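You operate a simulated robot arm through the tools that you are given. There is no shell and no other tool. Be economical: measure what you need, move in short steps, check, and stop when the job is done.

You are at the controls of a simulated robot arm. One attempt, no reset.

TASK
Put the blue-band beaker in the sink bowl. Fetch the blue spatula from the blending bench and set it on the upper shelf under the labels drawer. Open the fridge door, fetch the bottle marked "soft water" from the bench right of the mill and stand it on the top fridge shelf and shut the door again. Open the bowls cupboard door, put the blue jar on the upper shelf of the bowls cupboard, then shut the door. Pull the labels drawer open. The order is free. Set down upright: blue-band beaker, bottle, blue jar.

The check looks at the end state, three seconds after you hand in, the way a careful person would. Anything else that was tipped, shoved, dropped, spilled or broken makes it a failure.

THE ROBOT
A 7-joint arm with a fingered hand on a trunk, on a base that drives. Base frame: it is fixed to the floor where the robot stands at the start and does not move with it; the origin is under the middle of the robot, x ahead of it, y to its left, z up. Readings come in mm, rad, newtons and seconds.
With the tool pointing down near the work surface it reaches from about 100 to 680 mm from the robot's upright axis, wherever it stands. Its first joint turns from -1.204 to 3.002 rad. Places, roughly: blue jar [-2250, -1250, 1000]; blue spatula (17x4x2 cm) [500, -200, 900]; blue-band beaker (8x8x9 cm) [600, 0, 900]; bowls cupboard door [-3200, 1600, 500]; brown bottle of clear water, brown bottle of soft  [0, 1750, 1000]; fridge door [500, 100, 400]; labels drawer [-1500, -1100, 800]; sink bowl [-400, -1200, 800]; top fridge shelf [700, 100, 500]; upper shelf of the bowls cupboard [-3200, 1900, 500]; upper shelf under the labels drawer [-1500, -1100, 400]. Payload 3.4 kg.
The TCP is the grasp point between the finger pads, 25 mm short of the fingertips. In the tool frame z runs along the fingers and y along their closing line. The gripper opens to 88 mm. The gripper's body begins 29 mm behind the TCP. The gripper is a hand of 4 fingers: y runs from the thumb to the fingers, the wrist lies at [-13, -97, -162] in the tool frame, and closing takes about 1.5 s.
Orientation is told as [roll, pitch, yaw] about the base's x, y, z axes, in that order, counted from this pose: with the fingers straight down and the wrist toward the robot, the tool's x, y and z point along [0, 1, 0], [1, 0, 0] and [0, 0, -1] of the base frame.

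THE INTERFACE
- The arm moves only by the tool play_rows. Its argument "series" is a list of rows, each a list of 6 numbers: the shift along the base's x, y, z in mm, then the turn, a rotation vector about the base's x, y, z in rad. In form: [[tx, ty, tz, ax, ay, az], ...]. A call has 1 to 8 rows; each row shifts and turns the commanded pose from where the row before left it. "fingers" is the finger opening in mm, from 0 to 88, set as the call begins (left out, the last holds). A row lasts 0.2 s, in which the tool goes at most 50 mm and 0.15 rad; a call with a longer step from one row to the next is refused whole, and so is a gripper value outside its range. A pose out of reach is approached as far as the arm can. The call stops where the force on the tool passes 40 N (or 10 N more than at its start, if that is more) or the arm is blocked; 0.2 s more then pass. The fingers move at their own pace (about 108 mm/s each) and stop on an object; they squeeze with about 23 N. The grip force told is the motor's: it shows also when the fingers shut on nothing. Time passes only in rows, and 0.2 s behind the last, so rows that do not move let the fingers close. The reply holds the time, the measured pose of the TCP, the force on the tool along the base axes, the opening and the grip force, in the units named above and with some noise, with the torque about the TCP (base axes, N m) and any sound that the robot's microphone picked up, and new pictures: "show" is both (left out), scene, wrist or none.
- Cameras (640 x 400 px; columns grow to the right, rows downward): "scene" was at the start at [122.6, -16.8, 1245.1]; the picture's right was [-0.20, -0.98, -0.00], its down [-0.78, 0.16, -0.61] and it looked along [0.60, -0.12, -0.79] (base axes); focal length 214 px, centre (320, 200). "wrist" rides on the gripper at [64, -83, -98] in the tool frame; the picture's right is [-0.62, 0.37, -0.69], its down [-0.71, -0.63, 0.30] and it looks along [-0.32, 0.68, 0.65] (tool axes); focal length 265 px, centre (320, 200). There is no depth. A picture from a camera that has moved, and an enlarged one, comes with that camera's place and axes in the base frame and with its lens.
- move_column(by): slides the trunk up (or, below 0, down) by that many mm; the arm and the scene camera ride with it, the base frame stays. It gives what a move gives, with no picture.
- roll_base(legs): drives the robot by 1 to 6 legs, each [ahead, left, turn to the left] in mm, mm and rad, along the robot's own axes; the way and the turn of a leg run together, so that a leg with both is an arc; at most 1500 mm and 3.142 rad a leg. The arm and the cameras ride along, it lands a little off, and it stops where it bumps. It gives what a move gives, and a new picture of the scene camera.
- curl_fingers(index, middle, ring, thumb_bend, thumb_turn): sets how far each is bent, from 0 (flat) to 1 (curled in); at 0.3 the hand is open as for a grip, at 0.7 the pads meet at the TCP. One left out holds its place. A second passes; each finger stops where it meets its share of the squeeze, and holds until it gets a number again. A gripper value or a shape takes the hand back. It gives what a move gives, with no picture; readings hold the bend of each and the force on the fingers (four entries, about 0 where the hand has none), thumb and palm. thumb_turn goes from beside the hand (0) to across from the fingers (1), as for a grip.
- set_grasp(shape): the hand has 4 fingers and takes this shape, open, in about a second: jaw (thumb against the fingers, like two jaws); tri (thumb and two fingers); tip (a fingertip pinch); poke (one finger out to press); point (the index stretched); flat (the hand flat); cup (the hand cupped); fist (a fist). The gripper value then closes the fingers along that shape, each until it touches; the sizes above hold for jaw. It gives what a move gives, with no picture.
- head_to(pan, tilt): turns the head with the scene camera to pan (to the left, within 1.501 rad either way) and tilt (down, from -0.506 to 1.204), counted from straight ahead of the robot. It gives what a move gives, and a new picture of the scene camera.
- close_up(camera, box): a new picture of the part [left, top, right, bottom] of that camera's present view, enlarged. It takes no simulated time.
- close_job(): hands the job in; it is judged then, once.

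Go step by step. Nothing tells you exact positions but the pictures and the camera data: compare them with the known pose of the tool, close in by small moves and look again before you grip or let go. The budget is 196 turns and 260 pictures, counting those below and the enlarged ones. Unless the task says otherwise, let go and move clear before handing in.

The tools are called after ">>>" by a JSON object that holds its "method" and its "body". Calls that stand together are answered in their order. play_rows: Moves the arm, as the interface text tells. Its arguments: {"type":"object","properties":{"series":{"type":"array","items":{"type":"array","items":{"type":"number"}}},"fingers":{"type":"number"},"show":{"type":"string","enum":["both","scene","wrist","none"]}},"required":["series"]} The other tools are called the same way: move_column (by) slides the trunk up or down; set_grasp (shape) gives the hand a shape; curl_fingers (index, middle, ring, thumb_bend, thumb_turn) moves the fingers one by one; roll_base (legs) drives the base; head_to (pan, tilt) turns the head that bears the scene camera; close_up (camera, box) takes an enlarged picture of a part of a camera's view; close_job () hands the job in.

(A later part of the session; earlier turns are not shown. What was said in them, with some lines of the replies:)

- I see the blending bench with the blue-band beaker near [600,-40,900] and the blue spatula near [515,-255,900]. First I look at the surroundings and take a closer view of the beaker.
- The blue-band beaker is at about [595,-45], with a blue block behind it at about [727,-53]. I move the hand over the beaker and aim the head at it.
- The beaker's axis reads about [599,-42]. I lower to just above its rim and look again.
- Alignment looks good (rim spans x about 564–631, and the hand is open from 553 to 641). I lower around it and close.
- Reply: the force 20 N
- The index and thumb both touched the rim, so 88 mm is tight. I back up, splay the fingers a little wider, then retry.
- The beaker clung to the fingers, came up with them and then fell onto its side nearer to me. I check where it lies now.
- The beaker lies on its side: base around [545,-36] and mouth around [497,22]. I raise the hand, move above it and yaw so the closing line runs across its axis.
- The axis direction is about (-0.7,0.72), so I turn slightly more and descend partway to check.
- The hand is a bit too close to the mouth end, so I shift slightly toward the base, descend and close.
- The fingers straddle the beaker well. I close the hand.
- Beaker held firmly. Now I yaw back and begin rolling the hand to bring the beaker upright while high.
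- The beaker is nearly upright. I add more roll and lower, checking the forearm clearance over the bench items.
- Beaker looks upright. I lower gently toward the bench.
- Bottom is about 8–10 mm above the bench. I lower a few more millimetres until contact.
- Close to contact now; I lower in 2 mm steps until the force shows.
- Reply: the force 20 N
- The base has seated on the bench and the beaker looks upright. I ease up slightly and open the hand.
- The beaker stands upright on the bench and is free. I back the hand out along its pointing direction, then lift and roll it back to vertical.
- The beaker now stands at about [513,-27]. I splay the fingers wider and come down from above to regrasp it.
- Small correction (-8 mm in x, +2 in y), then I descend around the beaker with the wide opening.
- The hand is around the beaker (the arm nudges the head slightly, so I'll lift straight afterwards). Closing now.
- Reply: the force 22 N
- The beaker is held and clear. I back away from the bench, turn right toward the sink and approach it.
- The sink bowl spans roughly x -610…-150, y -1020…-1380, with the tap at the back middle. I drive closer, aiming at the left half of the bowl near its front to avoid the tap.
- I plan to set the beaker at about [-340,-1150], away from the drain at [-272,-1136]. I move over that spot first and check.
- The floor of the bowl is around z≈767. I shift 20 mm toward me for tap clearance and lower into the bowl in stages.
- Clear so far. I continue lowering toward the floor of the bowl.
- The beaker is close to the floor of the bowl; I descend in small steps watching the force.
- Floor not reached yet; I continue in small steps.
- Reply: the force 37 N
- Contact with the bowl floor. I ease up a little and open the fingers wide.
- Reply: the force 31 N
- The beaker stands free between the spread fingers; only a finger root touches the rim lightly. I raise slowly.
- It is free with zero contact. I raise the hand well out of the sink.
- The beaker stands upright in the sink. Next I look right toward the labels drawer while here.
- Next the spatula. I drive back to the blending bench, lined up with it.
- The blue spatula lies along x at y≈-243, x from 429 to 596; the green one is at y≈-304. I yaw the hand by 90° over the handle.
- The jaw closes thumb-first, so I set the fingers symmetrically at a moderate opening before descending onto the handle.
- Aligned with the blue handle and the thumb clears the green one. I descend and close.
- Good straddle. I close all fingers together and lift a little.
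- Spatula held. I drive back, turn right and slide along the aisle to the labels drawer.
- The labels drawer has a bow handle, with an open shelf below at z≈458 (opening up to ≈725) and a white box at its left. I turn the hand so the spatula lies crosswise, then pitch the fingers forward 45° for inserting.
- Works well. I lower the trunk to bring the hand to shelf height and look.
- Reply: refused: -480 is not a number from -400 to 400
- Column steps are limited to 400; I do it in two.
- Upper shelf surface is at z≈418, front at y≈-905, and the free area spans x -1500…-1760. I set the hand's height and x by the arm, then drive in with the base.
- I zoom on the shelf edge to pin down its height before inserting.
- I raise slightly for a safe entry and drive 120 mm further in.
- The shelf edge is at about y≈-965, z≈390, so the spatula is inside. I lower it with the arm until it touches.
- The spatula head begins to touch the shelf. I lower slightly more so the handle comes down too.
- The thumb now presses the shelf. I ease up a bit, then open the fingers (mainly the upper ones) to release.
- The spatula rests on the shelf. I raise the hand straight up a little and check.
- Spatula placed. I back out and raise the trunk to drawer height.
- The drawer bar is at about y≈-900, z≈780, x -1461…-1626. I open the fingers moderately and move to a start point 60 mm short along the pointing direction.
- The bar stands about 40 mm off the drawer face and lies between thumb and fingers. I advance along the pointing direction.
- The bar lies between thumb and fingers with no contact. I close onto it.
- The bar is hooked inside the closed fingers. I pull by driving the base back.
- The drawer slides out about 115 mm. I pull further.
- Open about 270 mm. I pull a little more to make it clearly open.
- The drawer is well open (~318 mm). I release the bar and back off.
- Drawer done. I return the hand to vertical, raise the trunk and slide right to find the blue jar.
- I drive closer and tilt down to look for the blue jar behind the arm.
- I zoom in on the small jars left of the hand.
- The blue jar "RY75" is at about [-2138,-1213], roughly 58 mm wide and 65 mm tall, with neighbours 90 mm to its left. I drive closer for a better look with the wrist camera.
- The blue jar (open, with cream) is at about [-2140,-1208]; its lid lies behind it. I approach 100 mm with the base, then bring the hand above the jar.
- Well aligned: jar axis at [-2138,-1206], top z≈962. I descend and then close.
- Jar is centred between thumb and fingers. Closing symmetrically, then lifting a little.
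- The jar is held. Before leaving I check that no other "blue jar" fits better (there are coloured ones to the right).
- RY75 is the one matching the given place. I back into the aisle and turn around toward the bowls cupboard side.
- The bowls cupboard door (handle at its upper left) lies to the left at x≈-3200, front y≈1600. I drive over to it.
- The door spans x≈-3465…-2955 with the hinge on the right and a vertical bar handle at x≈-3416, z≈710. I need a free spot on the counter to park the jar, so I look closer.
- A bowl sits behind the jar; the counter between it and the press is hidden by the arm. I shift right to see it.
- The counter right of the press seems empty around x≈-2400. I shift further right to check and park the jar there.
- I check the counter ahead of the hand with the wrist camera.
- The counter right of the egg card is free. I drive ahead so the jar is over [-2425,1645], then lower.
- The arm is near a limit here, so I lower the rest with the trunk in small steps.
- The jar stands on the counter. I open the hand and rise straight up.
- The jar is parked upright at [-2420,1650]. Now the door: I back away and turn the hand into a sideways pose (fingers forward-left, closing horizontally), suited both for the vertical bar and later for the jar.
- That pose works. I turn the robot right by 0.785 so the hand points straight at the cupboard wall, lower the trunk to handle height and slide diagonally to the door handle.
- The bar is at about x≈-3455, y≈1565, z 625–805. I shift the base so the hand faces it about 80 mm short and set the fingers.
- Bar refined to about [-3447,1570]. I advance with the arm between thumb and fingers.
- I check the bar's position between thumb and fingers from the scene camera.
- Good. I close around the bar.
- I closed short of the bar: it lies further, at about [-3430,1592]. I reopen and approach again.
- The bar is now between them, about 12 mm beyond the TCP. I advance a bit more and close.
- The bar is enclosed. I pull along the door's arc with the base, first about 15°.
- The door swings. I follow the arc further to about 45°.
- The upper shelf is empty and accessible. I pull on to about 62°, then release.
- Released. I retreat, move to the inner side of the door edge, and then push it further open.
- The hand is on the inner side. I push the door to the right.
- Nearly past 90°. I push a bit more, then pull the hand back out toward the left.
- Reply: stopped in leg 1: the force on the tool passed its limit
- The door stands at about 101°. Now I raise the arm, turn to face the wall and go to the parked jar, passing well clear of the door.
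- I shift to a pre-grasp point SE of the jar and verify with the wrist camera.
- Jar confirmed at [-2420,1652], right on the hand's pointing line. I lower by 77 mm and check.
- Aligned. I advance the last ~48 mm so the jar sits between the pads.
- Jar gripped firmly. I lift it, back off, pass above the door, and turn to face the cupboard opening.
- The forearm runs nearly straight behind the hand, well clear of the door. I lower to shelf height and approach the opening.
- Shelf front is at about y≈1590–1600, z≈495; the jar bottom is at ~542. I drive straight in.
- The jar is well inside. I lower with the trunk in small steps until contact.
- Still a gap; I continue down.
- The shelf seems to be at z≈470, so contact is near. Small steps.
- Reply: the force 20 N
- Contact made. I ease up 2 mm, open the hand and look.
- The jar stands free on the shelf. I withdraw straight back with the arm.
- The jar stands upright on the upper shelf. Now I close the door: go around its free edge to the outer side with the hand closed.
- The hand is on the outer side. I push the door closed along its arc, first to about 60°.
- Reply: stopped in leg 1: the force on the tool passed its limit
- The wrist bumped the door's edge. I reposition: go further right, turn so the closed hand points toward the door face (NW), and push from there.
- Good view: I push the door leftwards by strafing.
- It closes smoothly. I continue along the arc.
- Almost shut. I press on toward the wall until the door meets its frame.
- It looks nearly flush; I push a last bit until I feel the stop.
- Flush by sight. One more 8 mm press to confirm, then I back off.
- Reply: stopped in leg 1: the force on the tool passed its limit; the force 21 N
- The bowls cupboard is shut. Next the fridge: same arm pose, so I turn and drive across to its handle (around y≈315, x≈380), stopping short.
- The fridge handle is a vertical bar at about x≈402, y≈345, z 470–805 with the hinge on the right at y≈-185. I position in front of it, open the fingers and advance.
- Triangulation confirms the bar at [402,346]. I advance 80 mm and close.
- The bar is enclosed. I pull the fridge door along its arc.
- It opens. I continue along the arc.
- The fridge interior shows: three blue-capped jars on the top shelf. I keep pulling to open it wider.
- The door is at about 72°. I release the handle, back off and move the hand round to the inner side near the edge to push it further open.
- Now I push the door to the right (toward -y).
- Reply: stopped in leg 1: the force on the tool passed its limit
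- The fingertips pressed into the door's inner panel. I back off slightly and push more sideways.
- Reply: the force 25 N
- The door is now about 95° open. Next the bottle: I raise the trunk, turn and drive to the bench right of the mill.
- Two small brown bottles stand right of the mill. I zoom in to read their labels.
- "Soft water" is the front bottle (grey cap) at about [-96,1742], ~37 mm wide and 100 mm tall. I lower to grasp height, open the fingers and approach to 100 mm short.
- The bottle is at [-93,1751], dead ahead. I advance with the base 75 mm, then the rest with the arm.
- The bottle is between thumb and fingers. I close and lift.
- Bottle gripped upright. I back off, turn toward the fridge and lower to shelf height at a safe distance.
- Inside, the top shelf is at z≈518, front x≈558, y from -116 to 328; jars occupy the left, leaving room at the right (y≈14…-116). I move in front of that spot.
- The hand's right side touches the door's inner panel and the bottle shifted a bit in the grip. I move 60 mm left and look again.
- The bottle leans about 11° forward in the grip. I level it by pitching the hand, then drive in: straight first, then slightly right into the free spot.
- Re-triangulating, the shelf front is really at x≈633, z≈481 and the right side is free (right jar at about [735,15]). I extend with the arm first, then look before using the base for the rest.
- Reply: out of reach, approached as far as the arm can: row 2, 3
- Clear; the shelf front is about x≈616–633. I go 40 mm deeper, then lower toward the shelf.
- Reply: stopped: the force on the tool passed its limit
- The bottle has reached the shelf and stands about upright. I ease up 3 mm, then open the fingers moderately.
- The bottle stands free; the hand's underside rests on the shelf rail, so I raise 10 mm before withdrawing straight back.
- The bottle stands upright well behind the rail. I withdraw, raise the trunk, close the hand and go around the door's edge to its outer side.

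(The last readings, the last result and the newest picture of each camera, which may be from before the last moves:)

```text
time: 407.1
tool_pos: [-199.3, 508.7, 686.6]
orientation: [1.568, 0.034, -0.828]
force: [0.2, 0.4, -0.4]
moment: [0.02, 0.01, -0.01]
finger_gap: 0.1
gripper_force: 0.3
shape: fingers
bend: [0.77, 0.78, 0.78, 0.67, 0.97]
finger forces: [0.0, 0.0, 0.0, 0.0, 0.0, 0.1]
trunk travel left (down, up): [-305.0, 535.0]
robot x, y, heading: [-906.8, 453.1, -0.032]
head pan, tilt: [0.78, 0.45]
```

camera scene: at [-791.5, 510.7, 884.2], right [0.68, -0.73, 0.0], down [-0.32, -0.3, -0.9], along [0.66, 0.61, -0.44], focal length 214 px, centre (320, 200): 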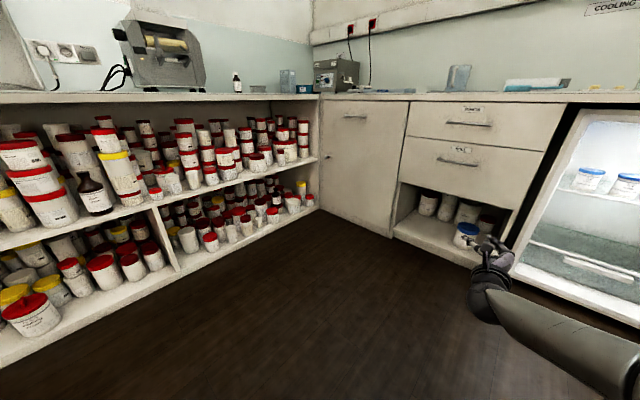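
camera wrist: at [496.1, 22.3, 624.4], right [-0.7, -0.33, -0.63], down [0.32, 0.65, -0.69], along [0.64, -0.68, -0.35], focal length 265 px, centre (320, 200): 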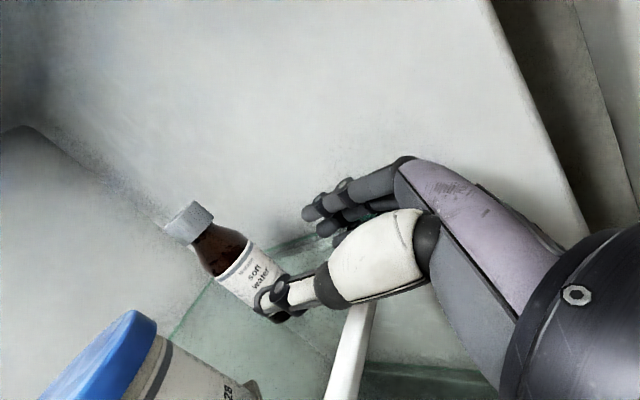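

I back a little for clearance, strafe right past the door's edge and come up on its outer side.

>>> {"method": "roll_base", "body": {"legs": [[-40, 0, 0], [0, -990, 0], [365, 0, 0]]}}

>>> {"method": "head_to", "body": {"pan": 0.45, "tilt": 0.45}}

```text
time: 414.6
tool_pos: [89.1, -477.4, 684.7]
orientation: [1.569, 0.031, -0.824]
force: [0.4, -0.7, -0.9]
moment: [0.0, -0.04, -0.04]
finger_gap: 0.0
gripper_force: 0.1
shape: fingers
bend: [0.77, 0.78, 0.78, 0.67, 0.97]
finger forces: [0.0, 0.0, 0.1, 0.0, 0.0, 0.0]
trunk travel left (down, up): [-305.0, 535.0]
robot x, y, heading: [-620.9, -535.8, -0.031]
head pan, tilt: [0.78, 0.45]
camera scene: at [-502.6, -475.8, 1014.2], right [0.68, -0.73, 0.0], down [-0.32, -0.3, -0.9], along [0.66, 0.61, -0.44], focal length 214 px, centre (320, 200)
```

scene: 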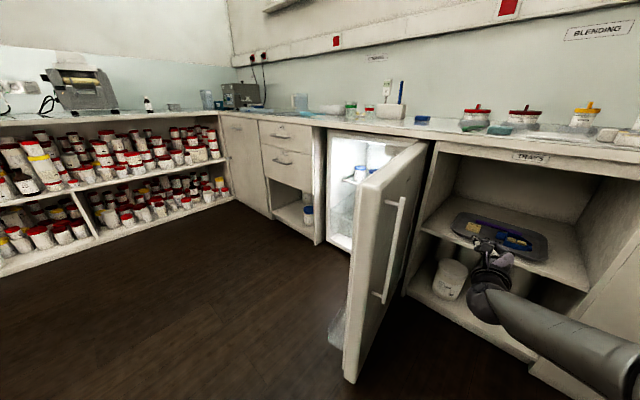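

```text
time: 415.4
tool_pos: [90.1, -476.9, 685.2]
orientation: [1.57, 0.033, -0.823]
force: [0.3, -0.2, -0.7]
moment: [0.02, -0.02, 0.0]
finger_gap: 0.0
gripper_force: 0.0
shape: fingers
bend: [0.77, 0.78, 0.78, 0.67, 0.97]
finger forces: [0.0, 0.0, 0.1, 0.0, 0.1, 0.1]
trunk travel left (down, up): [-305.0, 535.0]
robot x, y, heading: [-618.6, -537.6, -0.032]
head pan, tilt: [0.45, 0.45]
camera scene: at [-486.1, -500.9, 1014.2], right [0.41, -0.91, 0.0], down [-0.4, -0.18, -0.9], along [0.82, 0.37, -0.44], focal length 214 px, centre (320, 200)
```

scene: 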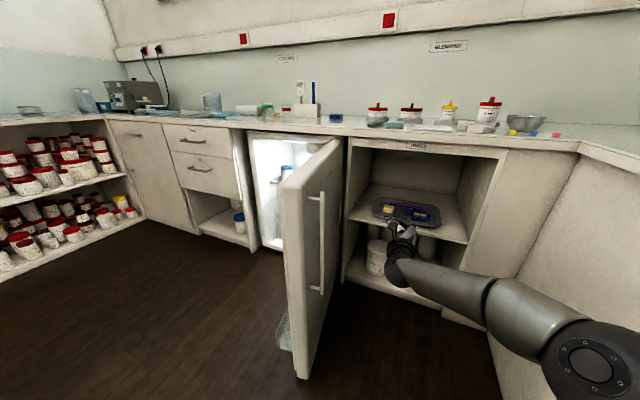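

The door's outer face is to the left of the hand. I push it leftwards along its arc.

>>> {"method": "roll_base", "body": {"legs": [[0, 200, 0], [0, 130, 0]]}}

```text
time: 417.9
tool_pos: [100.2, -148.5, 686.4]
orientation: [1.569, 0.034, -0.827]
force: [0.4, 0.1, -0.6]
moment: [0.01, -0.01, -0.01]
finger_gap: 0.2
gripper_force: 0.0
shape: fingers
bend: [0.77, 0.78, 0.78, 0.67, 0.97]
finger forces: [0.1, 0.0, 0.1, 0.0, 0.1, 0.0]
trunk travel left (down, up): [-305.0, 535.0]
robot x, y, heading: [-607.1, -205.2, -0.031]
head pan, tilt: [0.45, 0.45]
camera scene: at [-475.7, -171.9, 1014.2], right [0.41, -0.91, 0.0], down [-0.4, -0.18, -0.9], along [0.82, 0.37, -0.44], focal length 214 px, centre (320, 200)
```

scene: 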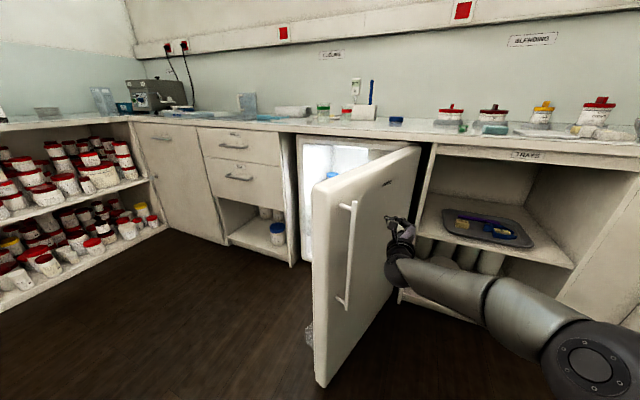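

The door swings shut smoothly. I follow the arc further.

>>> {"method": "roll_base", "body": {"legs": [[35, 105, 0], [55, 75, 0], [70, 55, 0], [75, 35, 0]]}}

```text
time: 421.1
tool_pos: [344.9, 116.8, 685.6]
orientation: [1.569, 0.033, -0.829]
force: [0.8, 0.2, -0.3]
moment: [-0.01, -0.01, 0.0]
finger_gap: 0.0
gripper_force: 0.1
shape: fingers
bend: [0.78, 0.78, 0.78, 0.67, 0.97]
finger forces: [0.0, 0.0, 0.0, 0.0, 0.0, 0.0]
trunk travel left (down, up): [-305.0, 535.0]
robot x, y, heading: [-363.7, 61.1, -0.035]
head pan, tilt: [0.45, 0.45]
camera scene: at [-231.3, 93.0, 1014.2], right [0.41, -0.91, 0.0], down [-0.4, -0.18, -0.9], along [0.82, 0.36, -0.44], focal length 214 px, centre (320, 200)
```

scene: 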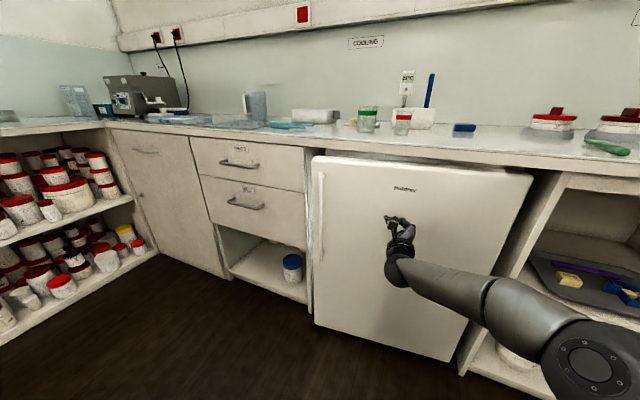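

Almost shut. I press on until the stop.

>>> {"method": "roll_base", "body": {"legs": [[70, 30, 0]]}}

>>> {"method": "roll_base", "body": {"legs": [[40, 5, 0]]}}

```text
time: 422.2
tool_pos: [413.8, 144.4, 686.0]
orientation: [1.569, 0.035, -0.825]
force: [-23.9, -3.3, -8.7]
moment: [0.16, 0.37, -0.61]
finger_gap: 0.1
gripper_force: 12.3
shape: fingers
bend: [0.78, 0.78, 0.78, 0.66, 0.97]
finger forces: [0.0, 24.2, 0.0, 0.1, 0.0, 0.0]
trunk travel left (down, up): [-305.0, 535.0]
robot x, y, heading: [-295.7, 88.3, -0.035]
head pan, tilt: [0.45, 0.45]
camera scene: at [-162.5, 119.6, 1014.4], right [0.4, -0.91, 0.0], down [-0.4, -0.18, -0.9], along [0.82, 0.36, -0.43], focal length 214 px, centre (320, 200)
```

scene: 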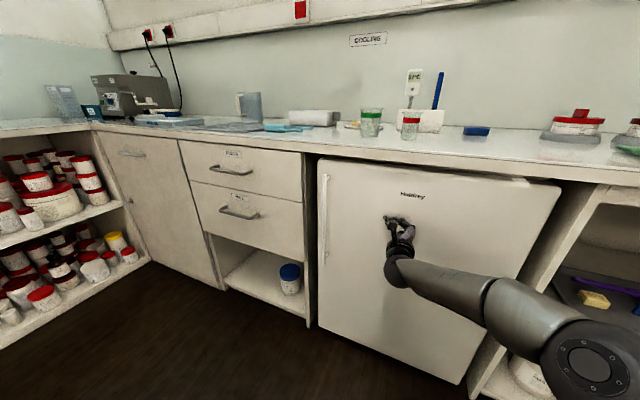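

```text
time: 422.9
tool_pos: [414.8, 142.9, 683.6]
orientation: [1.565, 0.037, -0.826]
force: [-22.8, -4.2, 3.3]
moment: [-0.11, 0.14, -0.48]
finger_gap: 0.1
gripper_force: 11.0
shape: fingers
bend: [0.78, 0.78, 0.78, 0.66, 0.97]
finger forces: [3.6, 18.5, 0.0, 0.1, 0.1, 0.0]
trunk travel left (down, up): [-305.0, 535.0]
robot x, y, heading: [-289.0, 86.0, -0.033]
head pan, tilt: [0.45, 0.45]
stopped in leg 1: the force on the tool passed its limit (the readings are from after the stop); the commanded pose is now the measured one
camera scene: at [-160.2, 119.5, 1014.8], right [0.4, -0.92, 0.0], down [-0.39, -0.17, -0.9], along [0.83, 0.36, -0.43], focal length 214 px, centre (320, 200)
```

scene: 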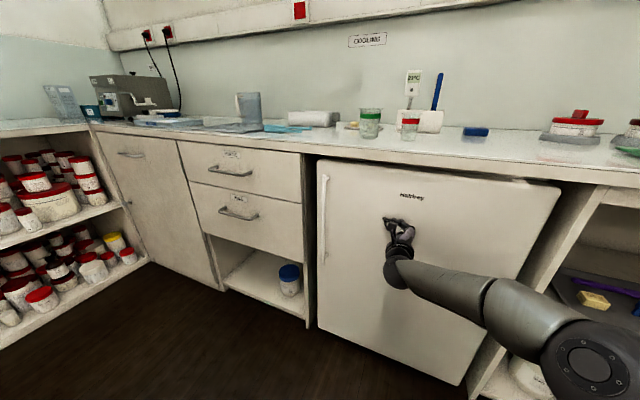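

Firm stop. I back off and inspect whether the door is flush.

>>> {"method": "roll_base", "body": {"legs": [[-300, 0, 0]]}}

>>> {"method": "close_up", "body": {"camera": "scene", "box": [270, 110, 590, 310]}}

```text
time: 425.0
tool_pos: [116.7, 158.1, 681.2]
orientation: [1.561, 0.039, -0.818]
force: [0.8, 0.2, -0.5]
moment: [0.03, -0.01, 0.0]
finger_gap: 0.0
gripper_force: 0.0
shape: fingers
bend: [0.78, 0.78, 0.78, 0.66, 0.97]
finger forces: [0.1, 0.1, 0.0, 0.0, 0.0, 0.0]
trunk travel left (down, up): [-305.0, 535.0]
robot x, y, heading: [-587.8, 97.5, -0.03]
head pan, tilt: [0.45, 0.45]
camera scene: at [-456.6, 130.5, 1014.3], right [0.41, -0.91, 0.0], down [-0.4, -0.18, -0.9], along [0.82, 0.37, -0.44], focal length 214 px, centre (320, 200)
```

scene: 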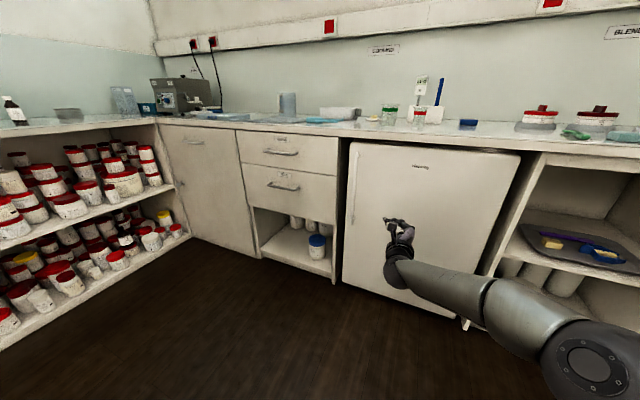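

```text
2.00 times, centred on (430, 210) of scene
camera zoom: at [-456.6, 130.5, 1014.3], right [0.41, -0.91, 0.0], down [-0.4, -0.18, -0.9], along [0.82, 0.37, -0.44], focal length 429 px, centre (100, 180)
```

zoom: 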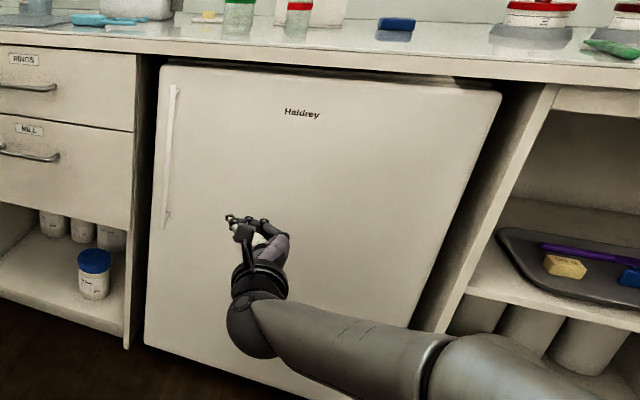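

It looks shut, but to be sure I press once more nearer the handle edge, where any gap would show.

>>> {"method": "roll_base", "body": {"legs": [[0, 130, 0], [250, 0, 0], [70, 0, 0]]}}

```text
time: 428.2
tool_pos: [413.1, 282.2, 680.2]
orientation: [1.556, 0.042, -0.813]
force: [-17.2, 0.0, 0.7]
moment: [-0.01, 0.13, -0.4]
finger_gap: 0.0
gripper_force: 8.2
shape: fingers
bend: [0.78, 0.78, 0.78, 0.66, 0.97]
finger forces: [0.0, 17.5, 0.0, 0.1, 0.1, 0.0]
trunk travel left (down, up): [-305.0, 535.0]
robot x, y, heading: [-286.7, 219.0, -0.028]
head pan, tilt: [0.45, 0.45]
stopped in leg 3: the force on the tool passed its limit (the readings are from after the stop); the commanded pose is now the measured one
camera scene: at [-159.3, 251.6, 1014.6], right [0.41, -0.91, 0.0], down [-0.39, -0.18, -0.9], along [0.82, 0.37, -0.43], focal length 214 px, centre (320, 200)
```

scene: 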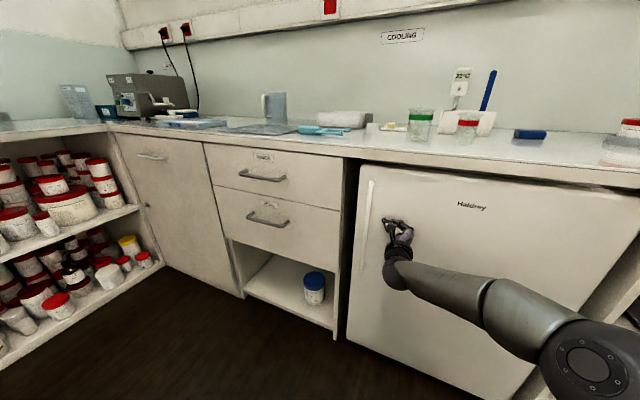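

Contact is at the same x (413 vs 414 mm), so the fridge door is flush and shut. I move clear.

>>> {"method": "roll_base", "body": {"legs": [[-350, 0, 0]]}}

```text
time: 430.5
tool_pos: [66.3, 290.8, 678.0]
orientation: [1.556, 0.043, -0.812]
force: [0.4, 1.0, -0.8]
moment: [-0.02, 0.02, -0.03]
finger_gap: 0.0
gripper_force: 0.0
shape: fingers
bend: [0.78, 0.78, 0.78, 0.66, 0.97]
finger forces: [0.0, 0.0, 0.1, 0.0, 0.0, 0.1]
trunk travel left (down, up): [-305.0, 535.0]
robot x, y, heading: [-639.0, 226.8, -0.022]
head pan, tilt: [0.45, 0.45]
camera scene: at [-505.6, 260.4, 1014.3], right [0.41, -0.91, 0.0], down [-0.4, -0.18, -0.9], along [0.82, 0.37, -0.44], focal length 214 px, centre (320, 200)
```

scene: 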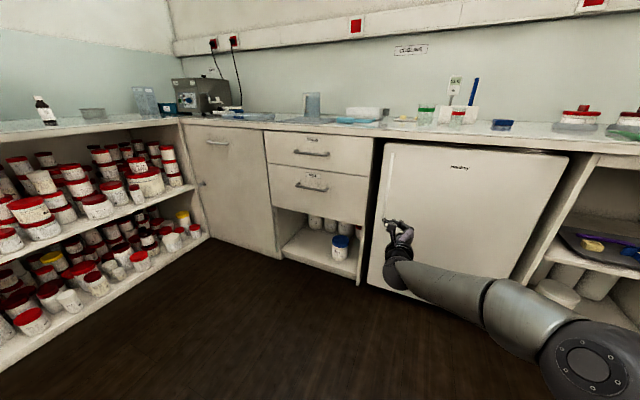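

The fridge is shut, the cupboard is shut, the drawer is open, and every object is in its place. The hand is clear, so I hand in.

>>> {"method": "close_job", "body": {}}

```text
The job is handed in.
```

The job is handed in with every part of the task done as far as I could see, but the blue-band beaker tipped over on the bench on my first grasp, before I righted it.

- **Blue-band beaker:** it stands upright in the sink bowl, clear of the drain and tap.
- **Blue spatula:** it lies on the upper shelf under the labels drawer.
- **"Soft water" bottle:** it stands upright on the top fridge shelf, and the fridge door is shut. I pressed the door at two points to confirm it was flush.
- **Blue jar:** I took this to be the open jar marked RY75, the closest match to the place given. It stands upright on the upper shelf of the bowls cupboard, and that door is shut.
- **Labels drawer:** it is pulled open about 32 cm.

I saw no other objects disturbed. I did not go back to look at the sink, the drawer or the shelves just before handing in.
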